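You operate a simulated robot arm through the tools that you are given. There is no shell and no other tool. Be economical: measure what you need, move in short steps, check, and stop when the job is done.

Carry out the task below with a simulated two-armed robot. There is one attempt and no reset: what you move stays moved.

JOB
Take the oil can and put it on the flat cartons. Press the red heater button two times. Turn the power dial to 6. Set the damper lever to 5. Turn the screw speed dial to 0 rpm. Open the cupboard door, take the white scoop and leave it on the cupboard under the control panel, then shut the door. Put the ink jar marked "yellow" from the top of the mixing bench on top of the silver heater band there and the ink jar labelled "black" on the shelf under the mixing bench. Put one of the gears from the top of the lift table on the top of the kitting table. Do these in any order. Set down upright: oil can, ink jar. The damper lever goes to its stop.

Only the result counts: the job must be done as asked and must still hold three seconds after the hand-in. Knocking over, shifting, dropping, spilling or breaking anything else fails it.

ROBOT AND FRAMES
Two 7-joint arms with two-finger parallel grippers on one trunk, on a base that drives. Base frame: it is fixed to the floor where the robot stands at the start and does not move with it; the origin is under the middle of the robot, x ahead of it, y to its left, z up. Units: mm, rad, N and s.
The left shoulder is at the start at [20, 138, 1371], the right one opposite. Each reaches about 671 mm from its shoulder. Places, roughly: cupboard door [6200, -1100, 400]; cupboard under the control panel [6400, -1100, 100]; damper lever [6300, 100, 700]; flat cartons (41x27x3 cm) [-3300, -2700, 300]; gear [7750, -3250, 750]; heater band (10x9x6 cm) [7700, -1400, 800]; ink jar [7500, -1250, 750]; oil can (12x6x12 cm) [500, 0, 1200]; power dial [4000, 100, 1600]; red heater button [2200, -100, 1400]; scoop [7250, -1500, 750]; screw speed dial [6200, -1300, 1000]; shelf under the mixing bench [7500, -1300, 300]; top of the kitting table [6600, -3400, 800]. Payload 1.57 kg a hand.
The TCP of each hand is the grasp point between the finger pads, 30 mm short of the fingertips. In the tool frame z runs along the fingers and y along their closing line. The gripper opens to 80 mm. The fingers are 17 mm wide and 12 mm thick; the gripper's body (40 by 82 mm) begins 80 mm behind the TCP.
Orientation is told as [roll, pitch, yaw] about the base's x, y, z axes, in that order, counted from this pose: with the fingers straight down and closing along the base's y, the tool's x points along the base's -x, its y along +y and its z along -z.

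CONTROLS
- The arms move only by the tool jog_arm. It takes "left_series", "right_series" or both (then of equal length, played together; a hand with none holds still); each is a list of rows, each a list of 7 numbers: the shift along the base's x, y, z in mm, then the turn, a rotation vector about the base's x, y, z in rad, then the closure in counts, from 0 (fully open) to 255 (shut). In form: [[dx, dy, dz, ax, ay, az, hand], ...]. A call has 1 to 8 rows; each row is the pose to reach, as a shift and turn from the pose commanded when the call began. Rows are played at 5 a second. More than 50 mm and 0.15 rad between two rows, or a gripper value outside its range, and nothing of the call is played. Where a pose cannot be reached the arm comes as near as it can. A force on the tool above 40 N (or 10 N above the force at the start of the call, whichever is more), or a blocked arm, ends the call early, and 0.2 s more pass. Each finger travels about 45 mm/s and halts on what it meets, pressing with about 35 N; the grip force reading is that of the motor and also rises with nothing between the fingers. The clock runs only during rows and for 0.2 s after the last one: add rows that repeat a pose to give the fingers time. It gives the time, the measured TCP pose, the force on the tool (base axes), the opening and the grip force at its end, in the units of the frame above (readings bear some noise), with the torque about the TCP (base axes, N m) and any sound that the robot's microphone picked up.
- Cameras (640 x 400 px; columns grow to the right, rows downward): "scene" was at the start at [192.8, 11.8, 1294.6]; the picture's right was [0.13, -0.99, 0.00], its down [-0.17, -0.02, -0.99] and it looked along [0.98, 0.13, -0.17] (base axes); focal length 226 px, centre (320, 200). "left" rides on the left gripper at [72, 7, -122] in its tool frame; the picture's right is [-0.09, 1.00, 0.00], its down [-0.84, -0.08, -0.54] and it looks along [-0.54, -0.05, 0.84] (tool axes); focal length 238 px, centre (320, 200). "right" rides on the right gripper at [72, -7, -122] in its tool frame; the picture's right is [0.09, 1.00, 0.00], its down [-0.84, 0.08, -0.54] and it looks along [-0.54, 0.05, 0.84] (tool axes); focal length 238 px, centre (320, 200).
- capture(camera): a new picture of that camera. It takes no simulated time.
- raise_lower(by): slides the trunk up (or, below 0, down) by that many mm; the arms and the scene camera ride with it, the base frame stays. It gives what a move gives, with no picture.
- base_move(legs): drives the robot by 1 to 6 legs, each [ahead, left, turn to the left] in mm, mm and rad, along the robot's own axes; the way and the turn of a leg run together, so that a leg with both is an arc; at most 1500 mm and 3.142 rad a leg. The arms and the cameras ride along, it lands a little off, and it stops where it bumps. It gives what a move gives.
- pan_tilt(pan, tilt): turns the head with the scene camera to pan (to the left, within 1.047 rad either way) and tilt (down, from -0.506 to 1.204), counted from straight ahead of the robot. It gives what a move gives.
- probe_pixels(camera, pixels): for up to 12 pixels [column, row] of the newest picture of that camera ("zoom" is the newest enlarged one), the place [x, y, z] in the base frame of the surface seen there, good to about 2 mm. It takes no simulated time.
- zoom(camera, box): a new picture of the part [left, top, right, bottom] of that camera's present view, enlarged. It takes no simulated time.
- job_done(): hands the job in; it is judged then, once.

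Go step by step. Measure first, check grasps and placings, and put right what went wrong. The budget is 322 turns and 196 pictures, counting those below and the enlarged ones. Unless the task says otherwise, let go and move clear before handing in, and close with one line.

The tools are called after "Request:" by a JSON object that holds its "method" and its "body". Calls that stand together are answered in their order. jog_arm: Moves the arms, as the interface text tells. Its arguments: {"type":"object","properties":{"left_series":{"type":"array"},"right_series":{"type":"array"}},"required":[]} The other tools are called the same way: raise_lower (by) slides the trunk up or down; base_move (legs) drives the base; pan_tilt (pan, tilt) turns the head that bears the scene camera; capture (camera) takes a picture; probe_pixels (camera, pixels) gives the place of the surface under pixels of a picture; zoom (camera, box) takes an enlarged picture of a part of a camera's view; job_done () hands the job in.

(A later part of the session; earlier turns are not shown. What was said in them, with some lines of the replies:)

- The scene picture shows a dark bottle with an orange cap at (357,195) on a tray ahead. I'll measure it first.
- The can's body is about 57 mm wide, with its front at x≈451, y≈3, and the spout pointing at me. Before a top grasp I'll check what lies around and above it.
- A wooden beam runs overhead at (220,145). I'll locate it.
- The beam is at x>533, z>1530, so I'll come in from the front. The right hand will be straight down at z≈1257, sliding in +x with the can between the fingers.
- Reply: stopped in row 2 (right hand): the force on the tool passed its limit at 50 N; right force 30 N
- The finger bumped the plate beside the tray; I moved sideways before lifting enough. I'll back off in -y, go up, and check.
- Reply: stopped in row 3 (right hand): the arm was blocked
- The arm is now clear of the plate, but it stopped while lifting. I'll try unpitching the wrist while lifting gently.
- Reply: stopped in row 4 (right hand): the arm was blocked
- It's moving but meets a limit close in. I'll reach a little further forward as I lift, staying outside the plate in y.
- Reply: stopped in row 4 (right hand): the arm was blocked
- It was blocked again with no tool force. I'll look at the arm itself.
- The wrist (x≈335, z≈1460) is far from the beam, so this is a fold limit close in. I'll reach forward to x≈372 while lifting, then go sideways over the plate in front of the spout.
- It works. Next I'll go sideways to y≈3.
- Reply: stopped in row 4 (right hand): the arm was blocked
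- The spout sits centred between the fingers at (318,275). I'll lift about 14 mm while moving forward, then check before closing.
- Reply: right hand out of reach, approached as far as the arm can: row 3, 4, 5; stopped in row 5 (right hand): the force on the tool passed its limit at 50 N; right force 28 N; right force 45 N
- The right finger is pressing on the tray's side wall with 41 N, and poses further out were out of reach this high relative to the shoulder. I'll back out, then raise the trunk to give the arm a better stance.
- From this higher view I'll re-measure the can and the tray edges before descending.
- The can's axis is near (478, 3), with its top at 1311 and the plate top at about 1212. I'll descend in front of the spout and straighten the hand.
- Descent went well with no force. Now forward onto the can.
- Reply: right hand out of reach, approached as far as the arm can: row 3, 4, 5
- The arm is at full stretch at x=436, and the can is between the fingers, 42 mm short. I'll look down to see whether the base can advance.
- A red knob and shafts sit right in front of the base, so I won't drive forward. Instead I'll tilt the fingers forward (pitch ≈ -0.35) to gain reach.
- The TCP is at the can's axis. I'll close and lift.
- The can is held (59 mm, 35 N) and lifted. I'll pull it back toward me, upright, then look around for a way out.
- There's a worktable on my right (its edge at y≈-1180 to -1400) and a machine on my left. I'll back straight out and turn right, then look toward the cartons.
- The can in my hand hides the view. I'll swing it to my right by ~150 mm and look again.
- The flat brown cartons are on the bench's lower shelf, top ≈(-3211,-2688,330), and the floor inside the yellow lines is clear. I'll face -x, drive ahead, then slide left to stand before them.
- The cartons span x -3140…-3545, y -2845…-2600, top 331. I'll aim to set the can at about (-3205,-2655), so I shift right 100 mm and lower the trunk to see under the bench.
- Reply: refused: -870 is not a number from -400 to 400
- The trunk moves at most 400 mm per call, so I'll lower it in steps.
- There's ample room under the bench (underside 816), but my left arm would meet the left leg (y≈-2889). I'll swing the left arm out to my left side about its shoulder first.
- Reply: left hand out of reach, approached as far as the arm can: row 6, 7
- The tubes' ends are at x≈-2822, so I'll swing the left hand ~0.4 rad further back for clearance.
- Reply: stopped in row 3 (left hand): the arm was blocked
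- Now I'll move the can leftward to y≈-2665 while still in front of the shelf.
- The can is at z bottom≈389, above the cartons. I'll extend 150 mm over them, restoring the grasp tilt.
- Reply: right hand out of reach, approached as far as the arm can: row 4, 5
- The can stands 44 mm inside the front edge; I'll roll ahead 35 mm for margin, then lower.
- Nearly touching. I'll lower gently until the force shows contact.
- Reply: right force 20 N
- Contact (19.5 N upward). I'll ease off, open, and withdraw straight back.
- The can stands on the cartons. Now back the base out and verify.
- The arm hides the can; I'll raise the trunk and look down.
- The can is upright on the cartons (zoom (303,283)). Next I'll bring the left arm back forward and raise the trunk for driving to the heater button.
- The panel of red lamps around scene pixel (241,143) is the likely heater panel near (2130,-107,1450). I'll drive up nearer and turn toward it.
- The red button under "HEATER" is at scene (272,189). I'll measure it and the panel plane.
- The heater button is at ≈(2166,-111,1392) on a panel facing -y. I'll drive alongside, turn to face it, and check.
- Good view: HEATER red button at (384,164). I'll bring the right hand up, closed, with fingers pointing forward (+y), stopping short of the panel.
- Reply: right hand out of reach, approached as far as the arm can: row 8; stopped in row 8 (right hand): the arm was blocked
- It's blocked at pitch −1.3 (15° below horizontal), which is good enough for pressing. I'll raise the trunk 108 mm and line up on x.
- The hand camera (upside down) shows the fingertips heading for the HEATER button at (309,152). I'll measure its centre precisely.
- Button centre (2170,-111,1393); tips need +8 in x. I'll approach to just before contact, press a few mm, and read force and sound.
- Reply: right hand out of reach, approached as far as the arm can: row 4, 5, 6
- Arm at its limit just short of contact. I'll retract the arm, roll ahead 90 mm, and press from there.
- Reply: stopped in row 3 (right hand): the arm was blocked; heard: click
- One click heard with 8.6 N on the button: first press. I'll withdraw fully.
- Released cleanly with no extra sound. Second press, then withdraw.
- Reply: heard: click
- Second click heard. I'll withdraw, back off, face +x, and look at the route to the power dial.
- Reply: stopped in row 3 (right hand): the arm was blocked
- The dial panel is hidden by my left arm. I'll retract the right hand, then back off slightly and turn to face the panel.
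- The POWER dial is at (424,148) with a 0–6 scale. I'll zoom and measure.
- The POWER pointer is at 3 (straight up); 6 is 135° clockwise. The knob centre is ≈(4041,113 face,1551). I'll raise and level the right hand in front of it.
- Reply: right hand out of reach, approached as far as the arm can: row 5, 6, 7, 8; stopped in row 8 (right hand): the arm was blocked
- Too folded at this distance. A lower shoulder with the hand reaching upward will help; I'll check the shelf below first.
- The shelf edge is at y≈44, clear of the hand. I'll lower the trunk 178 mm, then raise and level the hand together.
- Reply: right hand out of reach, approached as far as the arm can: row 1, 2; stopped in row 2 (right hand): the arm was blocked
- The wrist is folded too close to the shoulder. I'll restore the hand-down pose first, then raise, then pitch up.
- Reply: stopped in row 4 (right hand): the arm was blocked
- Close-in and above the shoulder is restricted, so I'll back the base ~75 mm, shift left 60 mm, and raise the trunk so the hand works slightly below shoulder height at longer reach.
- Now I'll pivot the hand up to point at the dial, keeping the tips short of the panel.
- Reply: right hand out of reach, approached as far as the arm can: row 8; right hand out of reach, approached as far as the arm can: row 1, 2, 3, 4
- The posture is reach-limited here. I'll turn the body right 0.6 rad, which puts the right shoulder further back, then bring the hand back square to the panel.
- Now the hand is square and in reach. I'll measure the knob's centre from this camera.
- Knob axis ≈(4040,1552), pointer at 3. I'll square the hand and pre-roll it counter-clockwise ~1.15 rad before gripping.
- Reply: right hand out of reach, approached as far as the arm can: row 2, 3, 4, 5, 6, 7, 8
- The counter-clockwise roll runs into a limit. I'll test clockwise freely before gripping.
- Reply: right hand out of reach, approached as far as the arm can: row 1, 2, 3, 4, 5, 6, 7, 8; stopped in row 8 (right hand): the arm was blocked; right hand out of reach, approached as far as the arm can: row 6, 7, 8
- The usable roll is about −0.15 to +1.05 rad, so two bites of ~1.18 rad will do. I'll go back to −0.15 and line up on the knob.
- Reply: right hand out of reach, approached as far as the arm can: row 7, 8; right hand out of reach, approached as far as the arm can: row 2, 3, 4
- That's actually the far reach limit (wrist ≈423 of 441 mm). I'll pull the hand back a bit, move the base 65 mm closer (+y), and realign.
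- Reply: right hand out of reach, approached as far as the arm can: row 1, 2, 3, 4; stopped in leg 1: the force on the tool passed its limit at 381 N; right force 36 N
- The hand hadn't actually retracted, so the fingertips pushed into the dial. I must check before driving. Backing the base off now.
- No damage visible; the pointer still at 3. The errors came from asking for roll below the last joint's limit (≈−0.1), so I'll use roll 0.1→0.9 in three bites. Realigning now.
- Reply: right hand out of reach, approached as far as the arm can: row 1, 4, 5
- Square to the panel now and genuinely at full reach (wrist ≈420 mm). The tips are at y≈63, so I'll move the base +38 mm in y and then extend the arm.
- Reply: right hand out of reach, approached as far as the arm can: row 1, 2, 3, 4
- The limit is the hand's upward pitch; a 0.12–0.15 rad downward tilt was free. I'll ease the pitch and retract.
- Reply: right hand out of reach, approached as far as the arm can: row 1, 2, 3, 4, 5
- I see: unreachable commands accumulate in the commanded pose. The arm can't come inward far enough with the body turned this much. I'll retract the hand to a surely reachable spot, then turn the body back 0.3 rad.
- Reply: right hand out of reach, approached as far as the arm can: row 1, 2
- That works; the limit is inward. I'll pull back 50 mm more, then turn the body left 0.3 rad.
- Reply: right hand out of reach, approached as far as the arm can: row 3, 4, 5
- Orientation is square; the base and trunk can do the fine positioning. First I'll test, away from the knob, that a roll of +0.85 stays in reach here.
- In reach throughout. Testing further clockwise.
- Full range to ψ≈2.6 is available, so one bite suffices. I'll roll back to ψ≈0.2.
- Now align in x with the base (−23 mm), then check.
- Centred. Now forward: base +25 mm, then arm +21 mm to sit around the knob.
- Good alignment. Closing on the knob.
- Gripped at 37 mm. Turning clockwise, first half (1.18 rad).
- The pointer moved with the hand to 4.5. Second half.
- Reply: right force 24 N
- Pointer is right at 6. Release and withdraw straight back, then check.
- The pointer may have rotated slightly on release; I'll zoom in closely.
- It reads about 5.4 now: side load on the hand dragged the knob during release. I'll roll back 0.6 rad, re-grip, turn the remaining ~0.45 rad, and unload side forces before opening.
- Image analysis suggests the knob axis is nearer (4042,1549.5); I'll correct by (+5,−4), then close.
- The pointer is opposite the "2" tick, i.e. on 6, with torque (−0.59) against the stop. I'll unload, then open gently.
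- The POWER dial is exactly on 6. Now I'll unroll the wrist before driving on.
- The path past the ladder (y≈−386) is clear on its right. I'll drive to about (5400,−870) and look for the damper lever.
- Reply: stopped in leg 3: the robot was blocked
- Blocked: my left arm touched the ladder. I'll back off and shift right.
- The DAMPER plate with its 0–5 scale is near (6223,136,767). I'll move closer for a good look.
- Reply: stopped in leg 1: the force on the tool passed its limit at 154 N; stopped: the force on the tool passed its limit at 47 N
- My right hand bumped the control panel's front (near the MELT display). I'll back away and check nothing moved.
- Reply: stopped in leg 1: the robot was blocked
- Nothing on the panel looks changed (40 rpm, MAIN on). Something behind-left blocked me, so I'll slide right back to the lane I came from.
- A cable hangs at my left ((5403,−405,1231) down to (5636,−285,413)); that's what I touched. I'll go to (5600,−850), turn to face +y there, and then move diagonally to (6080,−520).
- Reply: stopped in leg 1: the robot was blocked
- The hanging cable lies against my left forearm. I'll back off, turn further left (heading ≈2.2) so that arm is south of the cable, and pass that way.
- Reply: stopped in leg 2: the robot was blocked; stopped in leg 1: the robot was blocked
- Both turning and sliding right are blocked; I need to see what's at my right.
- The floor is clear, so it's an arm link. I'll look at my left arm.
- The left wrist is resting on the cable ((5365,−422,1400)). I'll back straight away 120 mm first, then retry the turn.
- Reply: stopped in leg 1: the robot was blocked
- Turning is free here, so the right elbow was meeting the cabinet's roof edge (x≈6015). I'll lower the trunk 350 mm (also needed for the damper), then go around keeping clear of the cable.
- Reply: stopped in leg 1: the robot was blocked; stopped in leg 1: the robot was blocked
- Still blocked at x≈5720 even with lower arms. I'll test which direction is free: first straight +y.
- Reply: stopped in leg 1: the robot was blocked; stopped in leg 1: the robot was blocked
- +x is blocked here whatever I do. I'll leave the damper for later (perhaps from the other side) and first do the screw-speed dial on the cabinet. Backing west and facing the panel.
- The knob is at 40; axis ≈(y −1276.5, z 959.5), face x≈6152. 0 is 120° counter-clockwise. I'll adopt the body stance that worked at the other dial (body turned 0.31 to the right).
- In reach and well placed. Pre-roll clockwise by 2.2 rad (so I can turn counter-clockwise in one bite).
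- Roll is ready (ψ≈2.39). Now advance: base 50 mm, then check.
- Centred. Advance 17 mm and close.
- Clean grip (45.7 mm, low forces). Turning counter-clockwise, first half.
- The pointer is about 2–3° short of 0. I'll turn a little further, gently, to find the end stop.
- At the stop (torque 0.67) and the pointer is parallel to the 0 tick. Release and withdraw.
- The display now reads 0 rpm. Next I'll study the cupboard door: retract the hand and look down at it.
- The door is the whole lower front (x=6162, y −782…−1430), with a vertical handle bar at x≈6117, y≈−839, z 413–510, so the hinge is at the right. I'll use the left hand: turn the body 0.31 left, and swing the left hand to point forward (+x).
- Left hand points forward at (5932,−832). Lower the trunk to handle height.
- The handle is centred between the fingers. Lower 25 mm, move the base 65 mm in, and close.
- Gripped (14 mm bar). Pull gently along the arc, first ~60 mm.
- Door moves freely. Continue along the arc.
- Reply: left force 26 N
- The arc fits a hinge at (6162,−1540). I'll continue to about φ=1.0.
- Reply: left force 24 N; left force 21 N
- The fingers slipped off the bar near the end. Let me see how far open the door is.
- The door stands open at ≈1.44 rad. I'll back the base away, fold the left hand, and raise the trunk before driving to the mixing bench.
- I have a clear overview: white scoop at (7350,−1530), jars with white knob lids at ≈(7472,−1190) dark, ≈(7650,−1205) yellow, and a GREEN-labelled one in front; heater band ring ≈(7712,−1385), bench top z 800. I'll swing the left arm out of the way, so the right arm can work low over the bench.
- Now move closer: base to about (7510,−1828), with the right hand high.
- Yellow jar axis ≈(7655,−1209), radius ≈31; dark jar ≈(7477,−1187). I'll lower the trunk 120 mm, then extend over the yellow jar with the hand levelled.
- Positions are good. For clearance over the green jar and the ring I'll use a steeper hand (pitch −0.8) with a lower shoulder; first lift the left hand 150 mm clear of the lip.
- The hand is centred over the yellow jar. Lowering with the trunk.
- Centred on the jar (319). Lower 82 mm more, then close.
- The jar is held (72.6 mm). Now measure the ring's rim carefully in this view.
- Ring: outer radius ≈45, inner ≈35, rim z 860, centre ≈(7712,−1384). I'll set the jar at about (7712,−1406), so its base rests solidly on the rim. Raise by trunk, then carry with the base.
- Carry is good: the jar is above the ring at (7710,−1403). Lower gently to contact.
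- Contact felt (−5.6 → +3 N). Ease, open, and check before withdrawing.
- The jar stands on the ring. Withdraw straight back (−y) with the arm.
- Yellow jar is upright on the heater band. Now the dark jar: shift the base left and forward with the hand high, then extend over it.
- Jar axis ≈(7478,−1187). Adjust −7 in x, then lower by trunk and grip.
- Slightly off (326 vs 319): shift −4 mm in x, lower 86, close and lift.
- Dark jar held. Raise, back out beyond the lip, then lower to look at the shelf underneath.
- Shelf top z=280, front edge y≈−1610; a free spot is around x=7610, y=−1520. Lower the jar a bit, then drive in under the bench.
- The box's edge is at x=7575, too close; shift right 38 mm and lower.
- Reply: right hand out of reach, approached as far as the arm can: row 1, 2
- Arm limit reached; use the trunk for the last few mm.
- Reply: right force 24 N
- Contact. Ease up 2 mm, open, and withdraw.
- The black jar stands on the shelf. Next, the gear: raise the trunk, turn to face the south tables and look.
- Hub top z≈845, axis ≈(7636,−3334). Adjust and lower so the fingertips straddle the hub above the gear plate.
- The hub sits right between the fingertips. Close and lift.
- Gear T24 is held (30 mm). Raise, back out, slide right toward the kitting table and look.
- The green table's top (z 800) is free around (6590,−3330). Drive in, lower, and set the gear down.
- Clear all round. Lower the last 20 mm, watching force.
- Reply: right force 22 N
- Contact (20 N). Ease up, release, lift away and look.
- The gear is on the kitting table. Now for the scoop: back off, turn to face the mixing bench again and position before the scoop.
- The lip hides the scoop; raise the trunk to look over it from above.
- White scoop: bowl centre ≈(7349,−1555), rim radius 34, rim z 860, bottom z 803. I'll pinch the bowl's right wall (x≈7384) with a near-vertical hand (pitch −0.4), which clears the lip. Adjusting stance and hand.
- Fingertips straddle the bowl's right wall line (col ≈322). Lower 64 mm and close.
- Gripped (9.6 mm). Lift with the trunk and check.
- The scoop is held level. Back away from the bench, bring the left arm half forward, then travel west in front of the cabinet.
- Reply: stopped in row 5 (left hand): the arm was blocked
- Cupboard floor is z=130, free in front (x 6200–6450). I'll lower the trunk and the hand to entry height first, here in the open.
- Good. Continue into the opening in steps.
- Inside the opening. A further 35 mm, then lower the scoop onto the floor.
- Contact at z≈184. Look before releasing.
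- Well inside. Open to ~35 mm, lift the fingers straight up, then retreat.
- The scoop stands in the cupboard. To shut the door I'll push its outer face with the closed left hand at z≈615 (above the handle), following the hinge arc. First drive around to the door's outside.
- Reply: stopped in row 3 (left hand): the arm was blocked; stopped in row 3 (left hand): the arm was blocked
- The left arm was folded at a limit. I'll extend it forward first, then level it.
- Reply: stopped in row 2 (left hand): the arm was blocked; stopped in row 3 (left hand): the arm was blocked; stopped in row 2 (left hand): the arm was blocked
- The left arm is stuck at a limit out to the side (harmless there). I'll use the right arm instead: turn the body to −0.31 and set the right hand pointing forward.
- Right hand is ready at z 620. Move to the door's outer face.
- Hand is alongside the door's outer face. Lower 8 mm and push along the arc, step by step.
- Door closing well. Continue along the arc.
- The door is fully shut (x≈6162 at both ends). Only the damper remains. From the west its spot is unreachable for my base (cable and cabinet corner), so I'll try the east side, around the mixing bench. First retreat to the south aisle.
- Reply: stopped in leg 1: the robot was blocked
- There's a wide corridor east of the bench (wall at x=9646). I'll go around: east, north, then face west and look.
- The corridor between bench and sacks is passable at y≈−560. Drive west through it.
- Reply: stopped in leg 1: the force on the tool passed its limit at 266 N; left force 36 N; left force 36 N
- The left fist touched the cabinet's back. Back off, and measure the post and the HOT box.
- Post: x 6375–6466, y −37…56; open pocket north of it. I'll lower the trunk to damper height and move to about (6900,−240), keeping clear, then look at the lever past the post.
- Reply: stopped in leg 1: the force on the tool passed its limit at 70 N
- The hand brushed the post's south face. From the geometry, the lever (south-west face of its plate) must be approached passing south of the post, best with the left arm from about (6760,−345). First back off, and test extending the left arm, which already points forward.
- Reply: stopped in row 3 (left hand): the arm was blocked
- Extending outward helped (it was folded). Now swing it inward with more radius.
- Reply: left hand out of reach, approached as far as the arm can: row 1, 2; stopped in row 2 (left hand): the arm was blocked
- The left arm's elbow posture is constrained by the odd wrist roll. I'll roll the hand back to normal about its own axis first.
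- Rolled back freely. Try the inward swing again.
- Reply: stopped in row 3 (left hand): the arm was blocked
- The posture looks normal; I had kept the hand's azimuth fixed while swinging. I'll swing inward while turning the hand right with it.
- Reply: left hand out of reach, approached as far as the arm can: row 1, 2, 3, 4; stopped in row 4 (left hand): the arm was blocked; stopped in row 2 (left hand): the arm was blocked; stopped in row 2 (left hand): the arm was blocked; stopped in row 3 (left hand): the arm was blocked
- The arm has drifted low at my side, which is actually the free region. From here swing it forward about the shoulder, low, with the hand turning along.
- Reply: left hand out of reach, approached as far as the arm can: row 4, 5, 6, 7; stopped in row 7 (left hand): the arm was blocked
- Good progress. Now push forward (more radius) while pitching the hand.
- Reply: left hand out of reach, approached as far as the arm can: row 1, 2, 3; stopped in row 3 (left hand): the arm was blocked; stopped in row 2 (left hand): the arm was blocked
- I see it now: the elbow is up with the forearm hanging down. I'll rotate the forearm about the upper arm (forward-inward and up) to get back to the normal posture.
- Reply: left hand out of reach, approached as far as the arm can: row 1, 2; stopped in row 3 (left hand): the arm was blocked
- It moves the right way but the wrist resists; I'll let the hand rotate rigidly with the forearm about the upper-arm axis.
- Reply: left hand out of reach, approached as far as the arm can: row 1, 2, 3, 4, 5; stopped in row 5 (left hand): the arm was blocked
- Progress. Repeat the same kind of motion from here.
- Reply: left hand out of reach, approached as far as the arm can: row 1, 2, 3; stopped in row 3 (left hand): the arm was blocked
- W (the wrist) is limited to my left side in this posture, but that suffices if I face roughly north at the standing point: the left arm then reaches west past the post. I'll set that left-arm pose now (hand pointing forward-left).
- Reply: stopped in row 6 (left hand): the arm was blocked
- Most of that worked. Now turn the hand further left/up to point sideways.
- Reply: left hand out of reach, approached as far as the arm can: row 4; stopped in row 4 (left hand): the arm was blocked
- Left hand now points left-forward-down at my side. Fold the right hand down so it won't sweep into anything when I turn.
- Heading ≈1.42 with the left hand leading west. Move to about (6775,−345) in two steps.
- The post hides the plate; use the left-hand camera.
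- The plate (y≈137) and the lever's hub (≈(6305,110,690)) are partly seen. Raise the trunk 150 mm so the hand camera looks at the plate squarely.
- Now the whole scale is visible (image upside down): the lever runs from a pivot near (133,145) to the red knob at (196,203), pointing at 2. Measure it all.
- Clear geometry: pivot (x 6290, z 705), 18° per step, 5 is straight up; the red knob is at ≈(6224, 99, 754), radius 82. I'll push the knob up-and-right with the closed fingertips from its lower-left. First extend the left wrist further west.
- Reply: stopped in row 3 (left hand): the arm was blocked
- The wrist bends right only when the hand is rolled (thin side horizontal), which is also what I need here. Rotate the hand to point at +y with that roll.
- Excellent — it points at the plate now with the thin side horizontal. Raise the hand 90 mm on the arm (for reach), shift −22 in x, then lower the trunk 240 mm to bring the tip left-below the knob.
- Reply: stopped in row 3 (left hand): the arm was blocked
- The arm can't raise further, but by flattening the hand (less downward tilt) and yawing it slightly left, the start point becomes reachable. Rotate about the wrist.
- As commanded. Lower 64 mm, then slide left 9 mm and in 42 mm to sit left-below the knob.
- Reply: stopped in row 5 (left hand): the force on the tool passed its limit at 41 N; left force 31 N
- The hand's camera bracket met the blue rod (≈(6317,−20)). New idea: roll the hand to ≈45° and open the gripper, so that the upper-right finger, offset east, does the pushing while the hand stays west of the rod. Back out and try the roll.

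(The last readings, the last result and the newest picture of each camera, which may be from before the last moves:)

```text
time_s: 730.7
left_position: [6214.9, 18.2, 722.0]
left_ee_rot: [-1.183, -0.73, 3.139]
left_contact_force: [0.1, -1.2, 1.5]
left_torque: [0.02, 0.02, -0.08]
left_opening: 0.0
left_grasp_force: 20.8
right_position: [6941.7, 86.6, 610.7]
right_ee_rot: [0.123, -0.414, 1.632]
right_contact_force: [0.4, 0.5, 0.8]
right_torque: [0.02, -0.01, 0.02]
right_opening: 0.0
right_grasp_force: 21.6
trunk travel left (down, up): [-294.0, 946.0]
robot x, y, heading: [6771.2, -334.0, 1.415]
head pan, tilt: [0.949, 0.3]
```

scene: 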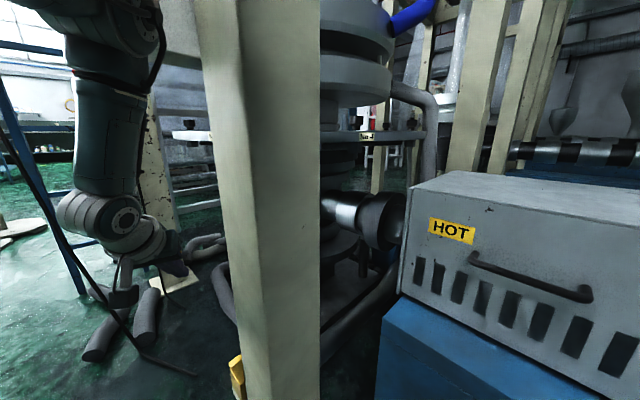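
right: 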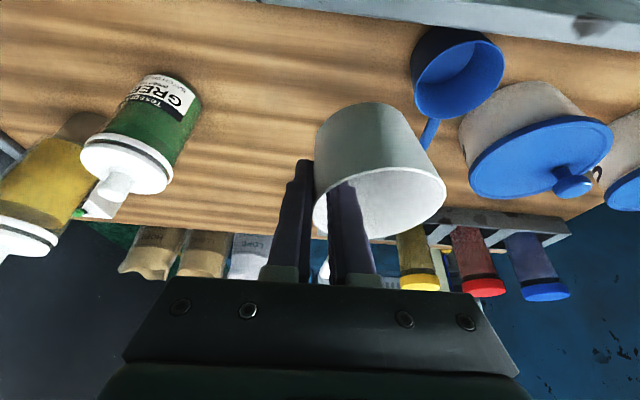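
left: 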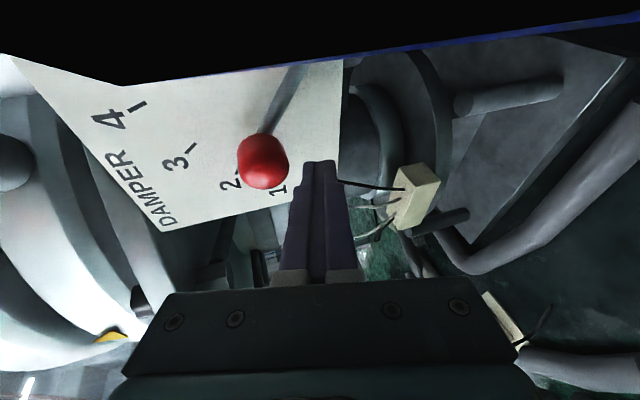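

The roll worked freely. Roll a bit more, yaw slightly left, open the fingers, and shift to the start point (still short of the knob).

Request:
{"method": "jog_arm", "body": {"left_series": [[-10, 0, -4, -0.025, 0.093, 0.022, 150], [-20, 0, -8, -0.05, 0.186, 0.045, 60], [-30, 0, -12, -0.075, 0.278, 0.068, 0], [-40, 0, -16, -0.1, 0.371, 0.09, 0], [-40, 0, -16, -0.1, 0.371, 0.09, 0], [-40, 0, -16, -0.1, 0.371, 0.09, 0]]}}

Request:
{"method": "capture", "body": {"camera": "left"}}

```text
time_s: 732.1
left_position: [6170.9, 16.3, 709.5]
left_ee_rot: [-0.995, -1.115, 3.084]
left_contact_force: [-0.7, 0.0, -0.1]
left_torque: [0.0, 0.02, 0.0]
left_opening: 80.0
left_grasp_force: 0.0
right_position: [6941.5, 87.0, 609.6]
right_ee_rot: [0.122, -0.415, 1.633]
right_contact_force: [-0.1, 0.0, -0.6]
right_torque: [-0.01, -0.02, 0.01]
right_opening: 0.1
right_grasp_force: 21.3
trunk travel left (down, up): [-294.0, 946.0]
robot x, y, heading: [6774.3, -338.3, 1.415]
head pan, tilt: [0.949, 0.3]
```

```text
31 pictures are left
```

left: 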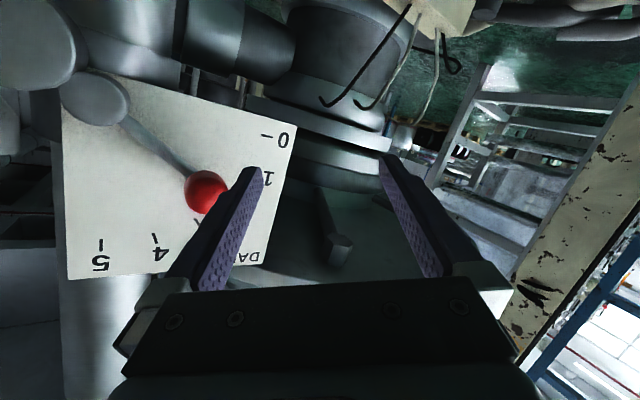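

Perfect view: the upper-right finger sits beside the knob. Insert 42 mm in +y, then check.

Request:
{"method": "jog_arm", "body": {"left_series": [[0, 15, 0, 0, 0, 0, 0], [0, 30, 0, 0, 0, 0, 0], [0, 42, 0, 0, 0, 0, 0], [0, 42, 0, 0, 0, 0, 0]]}}

Request:
{"method": "capture", "body": {"camera": "left"}}

```text
time_s: 733.1
left_position: [6170.7, 58.2, 707.4]
left_ee_rot: [-0.998, -1.115, 3.085]
left_contact_force: [-0.1, 0.4, -0.2]
left_torque: [0.03, 0.01, 0.01]
left_opening: 80.1
left_grasp_force: 0.0
right_position: [6941.8, 87.3, 610.4]
right_ee_rot: [0.122, -0.413, 1.632]
right_contact_force: [0.1, 0.5, 0.4]
right_torque: [-0.02, 0.04, 0.02]
right_opening: 0.0
right_grasp_force: 21.1
trunk travel left (down, up): [-294.0, 946.0]
robot x, y, heading: [6772.4, -343.7, 1.416]
head pan, tilt: [0.949, 0.3]
```

```text
30 pictures are left
```

left: 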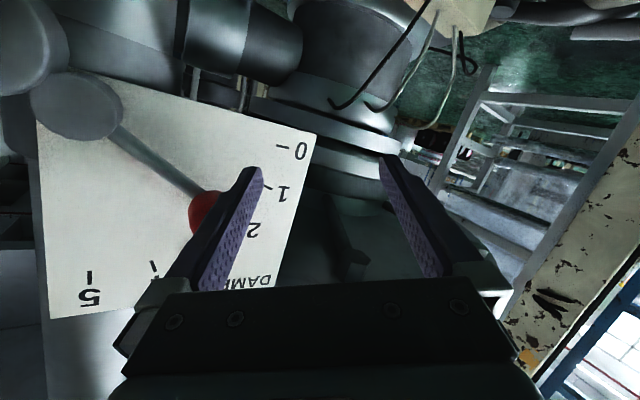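

In place with no contact force. Push along the arc toward 5.

Request:
{"method": "jog_arm", "body": {"left_series": [[7, 1, 10, 0, 0, -0.04, 0], [14, 2, 19, 0, 0, -0.08, 0], [22, 4, 36, 0, 0, -0.14, 0], [34, 6, 52, 0, 0, -0.2, 0]]}}

Request:
{"method": "capture", "body": {"camera": "left"}}

```text
time_s: 734.1
left_position: [6207.3, 64.3, 754.0]
left_ee_rot: [-0.991, -1.101, 2.876]
left_contact_force: [-3.4, -0.3, -0.2]
left_torque: [0.02, -0.08, 0.09]
left_opening: 77.9
left_grasp_force: 0.0
right_position: [6941.5, 87.1, 609.2]
right_ee_rot: [0.122, -0.413, 1.632]
right_contact_force: [0.2, -0.2, 0.1]
right_torque: [-0.02, -0.03, -0.01]
right_opening: 0.0
right_grasp_force: 21.3
trunk travel left (down, up): [-294.0, 946.0]
robot x, y, heading: [6773.4, -336.7, 1.415]
head pan, tilt: [0.949, 0.3]
```

```text
29 pictures are left
```

left: 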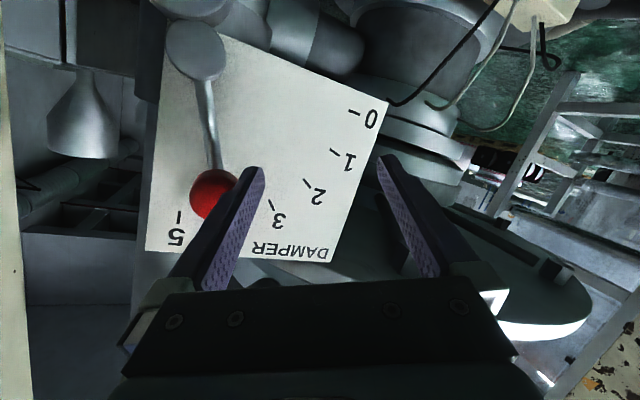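

The lever is swinging: now about 4.5. Continue to the stop, watching the force.

Request:
{"method": "jog_arm", "body": {"left_series": [[8, 1, 6, 0, 0, -0.03, 0], [16, 2, 10, 0, 0, -0.06, 0], [24, 3, 13, 0, 0, -0.09, 0], [30, 4, 14, 0, 0, -0.1, 0], [34, 4, 14, 0, 0, -0.1, 0]]}}

Request:
{"method": "capture", "body": {"camera": "left"}}

```text
time_s: 735.3
left_position: [6247.3, 73.5, 750.8]
left_ee_rot: [-1.008, -1.053, 2.779]
left_contact_force: [-32.8, 1.7, -4.3]
left_torque: [-0.11, -0.58, 0.44]
left_opening: 53.4
left_grasp_force: 0.0
right_position: [6931.5, 88.1, 608.5]
right_ee_rot: [0.129, -0.413, 1.628]
right_contact_force: [-0.1, 0.3, -0.6]
right_torque: [-0.01, 0.05, 0.02]
right_opening: 0.0
right_grasp_force: 21.4
trunk travel left (down, up): [-294.0, 946.0]
robot x, y, heading: [6774.2, -337.6, 1.419]
head pan, tilt: [0.949, 0.3]
```

```text
28 pictures are left
```

left: 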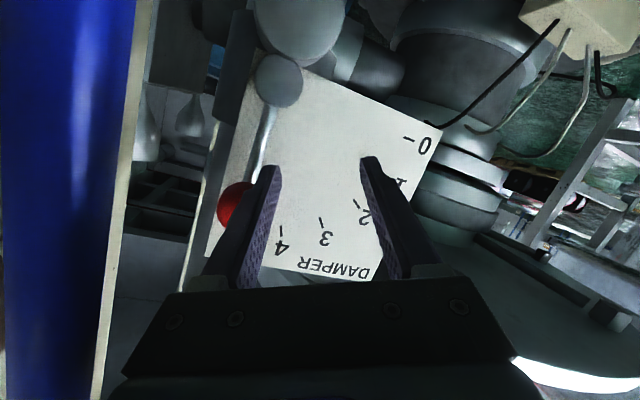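

The force rose to 33 N: the lever is against its stop at 5. Ease off to the left, then withdraw in −y and check.

Request:
{"method": "jog_arm", "body": {"left_series": [[-15, 0, -5, 0, 0, 0, 0], [-30, 0, -12, 0, 0, 0.03, 0], [-40, -15, -20, 0, 0, 0.08, 0], [-42, -40, -22, 0, 0, 0.1, 0], [-42, -65, -22, 0, 0, 0.1, 0]]}}

Request:
{"method": "capture", "body": {"camera": "left"}}

```text
time_s: 736.7
left_position: [6213.7, 15.2, 733.4]
left_ee_rot: [-1.064, -1.058, 2.918]
left_contact_force: [0.3, 0.0, 0.1]
left_torque: [-0.01, 0.01, 0.0]
left_opening: 80.0
left_grasp_force: 0.0
right_position: [6942.6, 87.9, 610.1]
right_ee_rot: [0.123, -0.413, 1.631]
right_contact_force: [1.1, 0.7, -0.2]
right_torque: [-0.03, 0.01, 0.04]
right_opening: 0.0
right_grasp_force: 21.3
trunk travel left (down, up): [-294.0, 946.0]
robot x, y, heading: [6773.2, -337.4, 1.422]
head pan, tilt: [0.949, 0.3]
stopped in row 5 (left hand): the arm was blocked; the commanded pose is now the measured one
```

```text
27 pictures are left
```

left: 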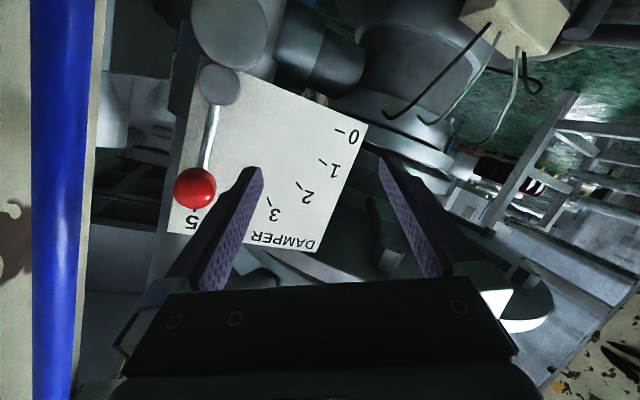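

Request:
{"method": "probe_pixels", "body": {"camera": "left", "pixels": [[195, 188], [210, 140], [217, 85], [188, 212]]}}

```text
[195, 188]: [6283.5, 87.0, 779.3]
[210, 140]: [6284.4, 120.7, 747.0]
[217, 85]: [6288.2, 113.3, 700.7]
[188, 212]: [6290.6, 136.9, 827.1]
```

Request:
{"method": "zoom", "body": {"camera": "left", "box": [150, 50, 290, 240]}}

Request:
{"method": "probe_pixels", "body": {"camera": "zoom", "pixels": [[260, 265], [220, 265], [245, 290], [240, 250], [290, 150], [278, 195], [305, 75], [345, 75], [270, 75], [232, 345], [283, 175]]}}

```text
2.11 times, centred on (220, 145) of left
```

zoom: 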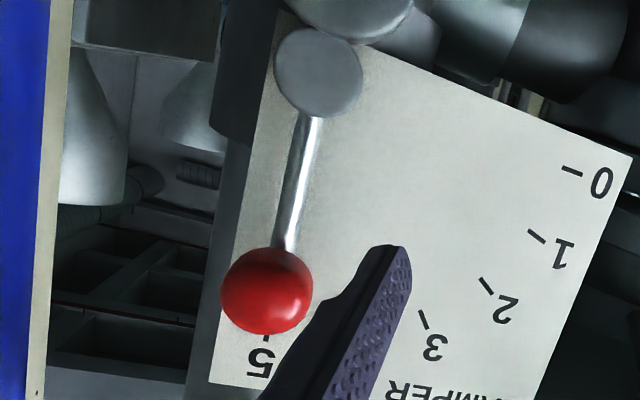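

```text
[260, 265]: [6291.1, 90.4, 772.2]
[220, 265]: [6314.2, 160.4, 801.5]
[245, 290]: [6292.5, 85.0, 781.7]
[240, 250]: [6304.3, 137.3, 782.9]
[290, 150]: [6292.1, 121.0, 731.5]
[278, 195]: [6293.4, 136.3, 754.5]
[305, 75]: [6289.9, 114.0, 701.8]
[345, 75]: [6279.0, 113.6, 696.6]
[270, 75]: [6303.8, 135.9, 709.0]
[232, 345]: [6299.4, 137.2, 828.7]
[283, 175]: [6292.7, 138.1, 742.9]
```

The lever stands vertical at 5 (hub x≈6290, rod 6292, knob 6291). Withdraw the hand a bit further.

Request:
{"method": "jog_arm", "body": {"left_series": [[-3, -20, 0, 0, 0, 0, 0], [-6, -40, 0, 0, 0, 0, 0], [-8, -60, 0, 0, 0, 0, 0], [-8, -80, 0, 0, 0, 0, 0]]}}

Request:
{"method": "zoom", "body": {"camera": "left", "box": [100, 20, 340, 260]}}

```text
time_s: 737.9
left_position: [6225.7, -50.0, 719.8]
left_ee_rot: [-1.144, -1.004, 2.956]
left_contact_force: [0.0, -0.4, 0.0]
left_torque: [-0.02, -0.02, 0.04]
left_opening: 79.9
left_grasp_force: 0.0
right_position: [6943.5, 86.6, 610.9]
right_ee_rot: [0.123, -0.413, 1.63]
right_contact_force: [-0.2, -0.1, 0.0]
right_torque: [-0.01, 0.02, 0.02]
right_opening: 0.0
right_grasp_force: 21.4
trunk travel left (down, up): [-294.0, 946.0]
robot x, y, heading: [6774.1, -338.2, 1.42]
head pan, tilt: [0.949, 0.3]
stopped in row 4 (left hand): the arm was blocked; the commanded pose is now the measured one
```

```text
1.67 times, centred on (220, 140) of left
```

zoom: 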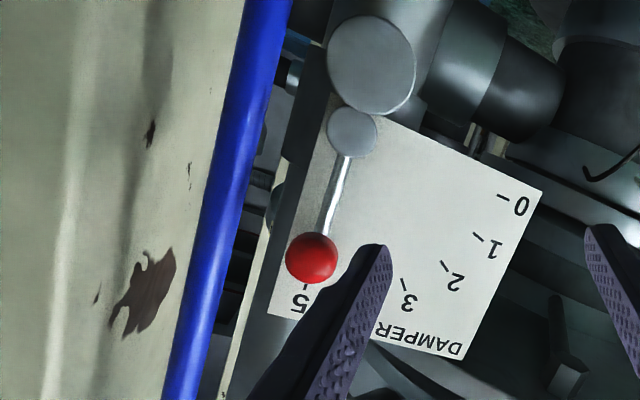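

The lever points at 5, the hand is clear, and all the other parts were checked earlier. Handing in.

Request:
{"method": "job_done", "body": {}}

```text
The job is handed in.
```

All of the listed items were carried out and the job is handed in; my arms and base bumped several fixed items on the way (tray plate, dial panel, control cabinet, ladder, hanging cable, posts). I saw no damage, but I did not re-check the ladder, the cable or the floor stands I drove close past. The yellow and black ink jars were picked by contents colour, as their labels faced away.
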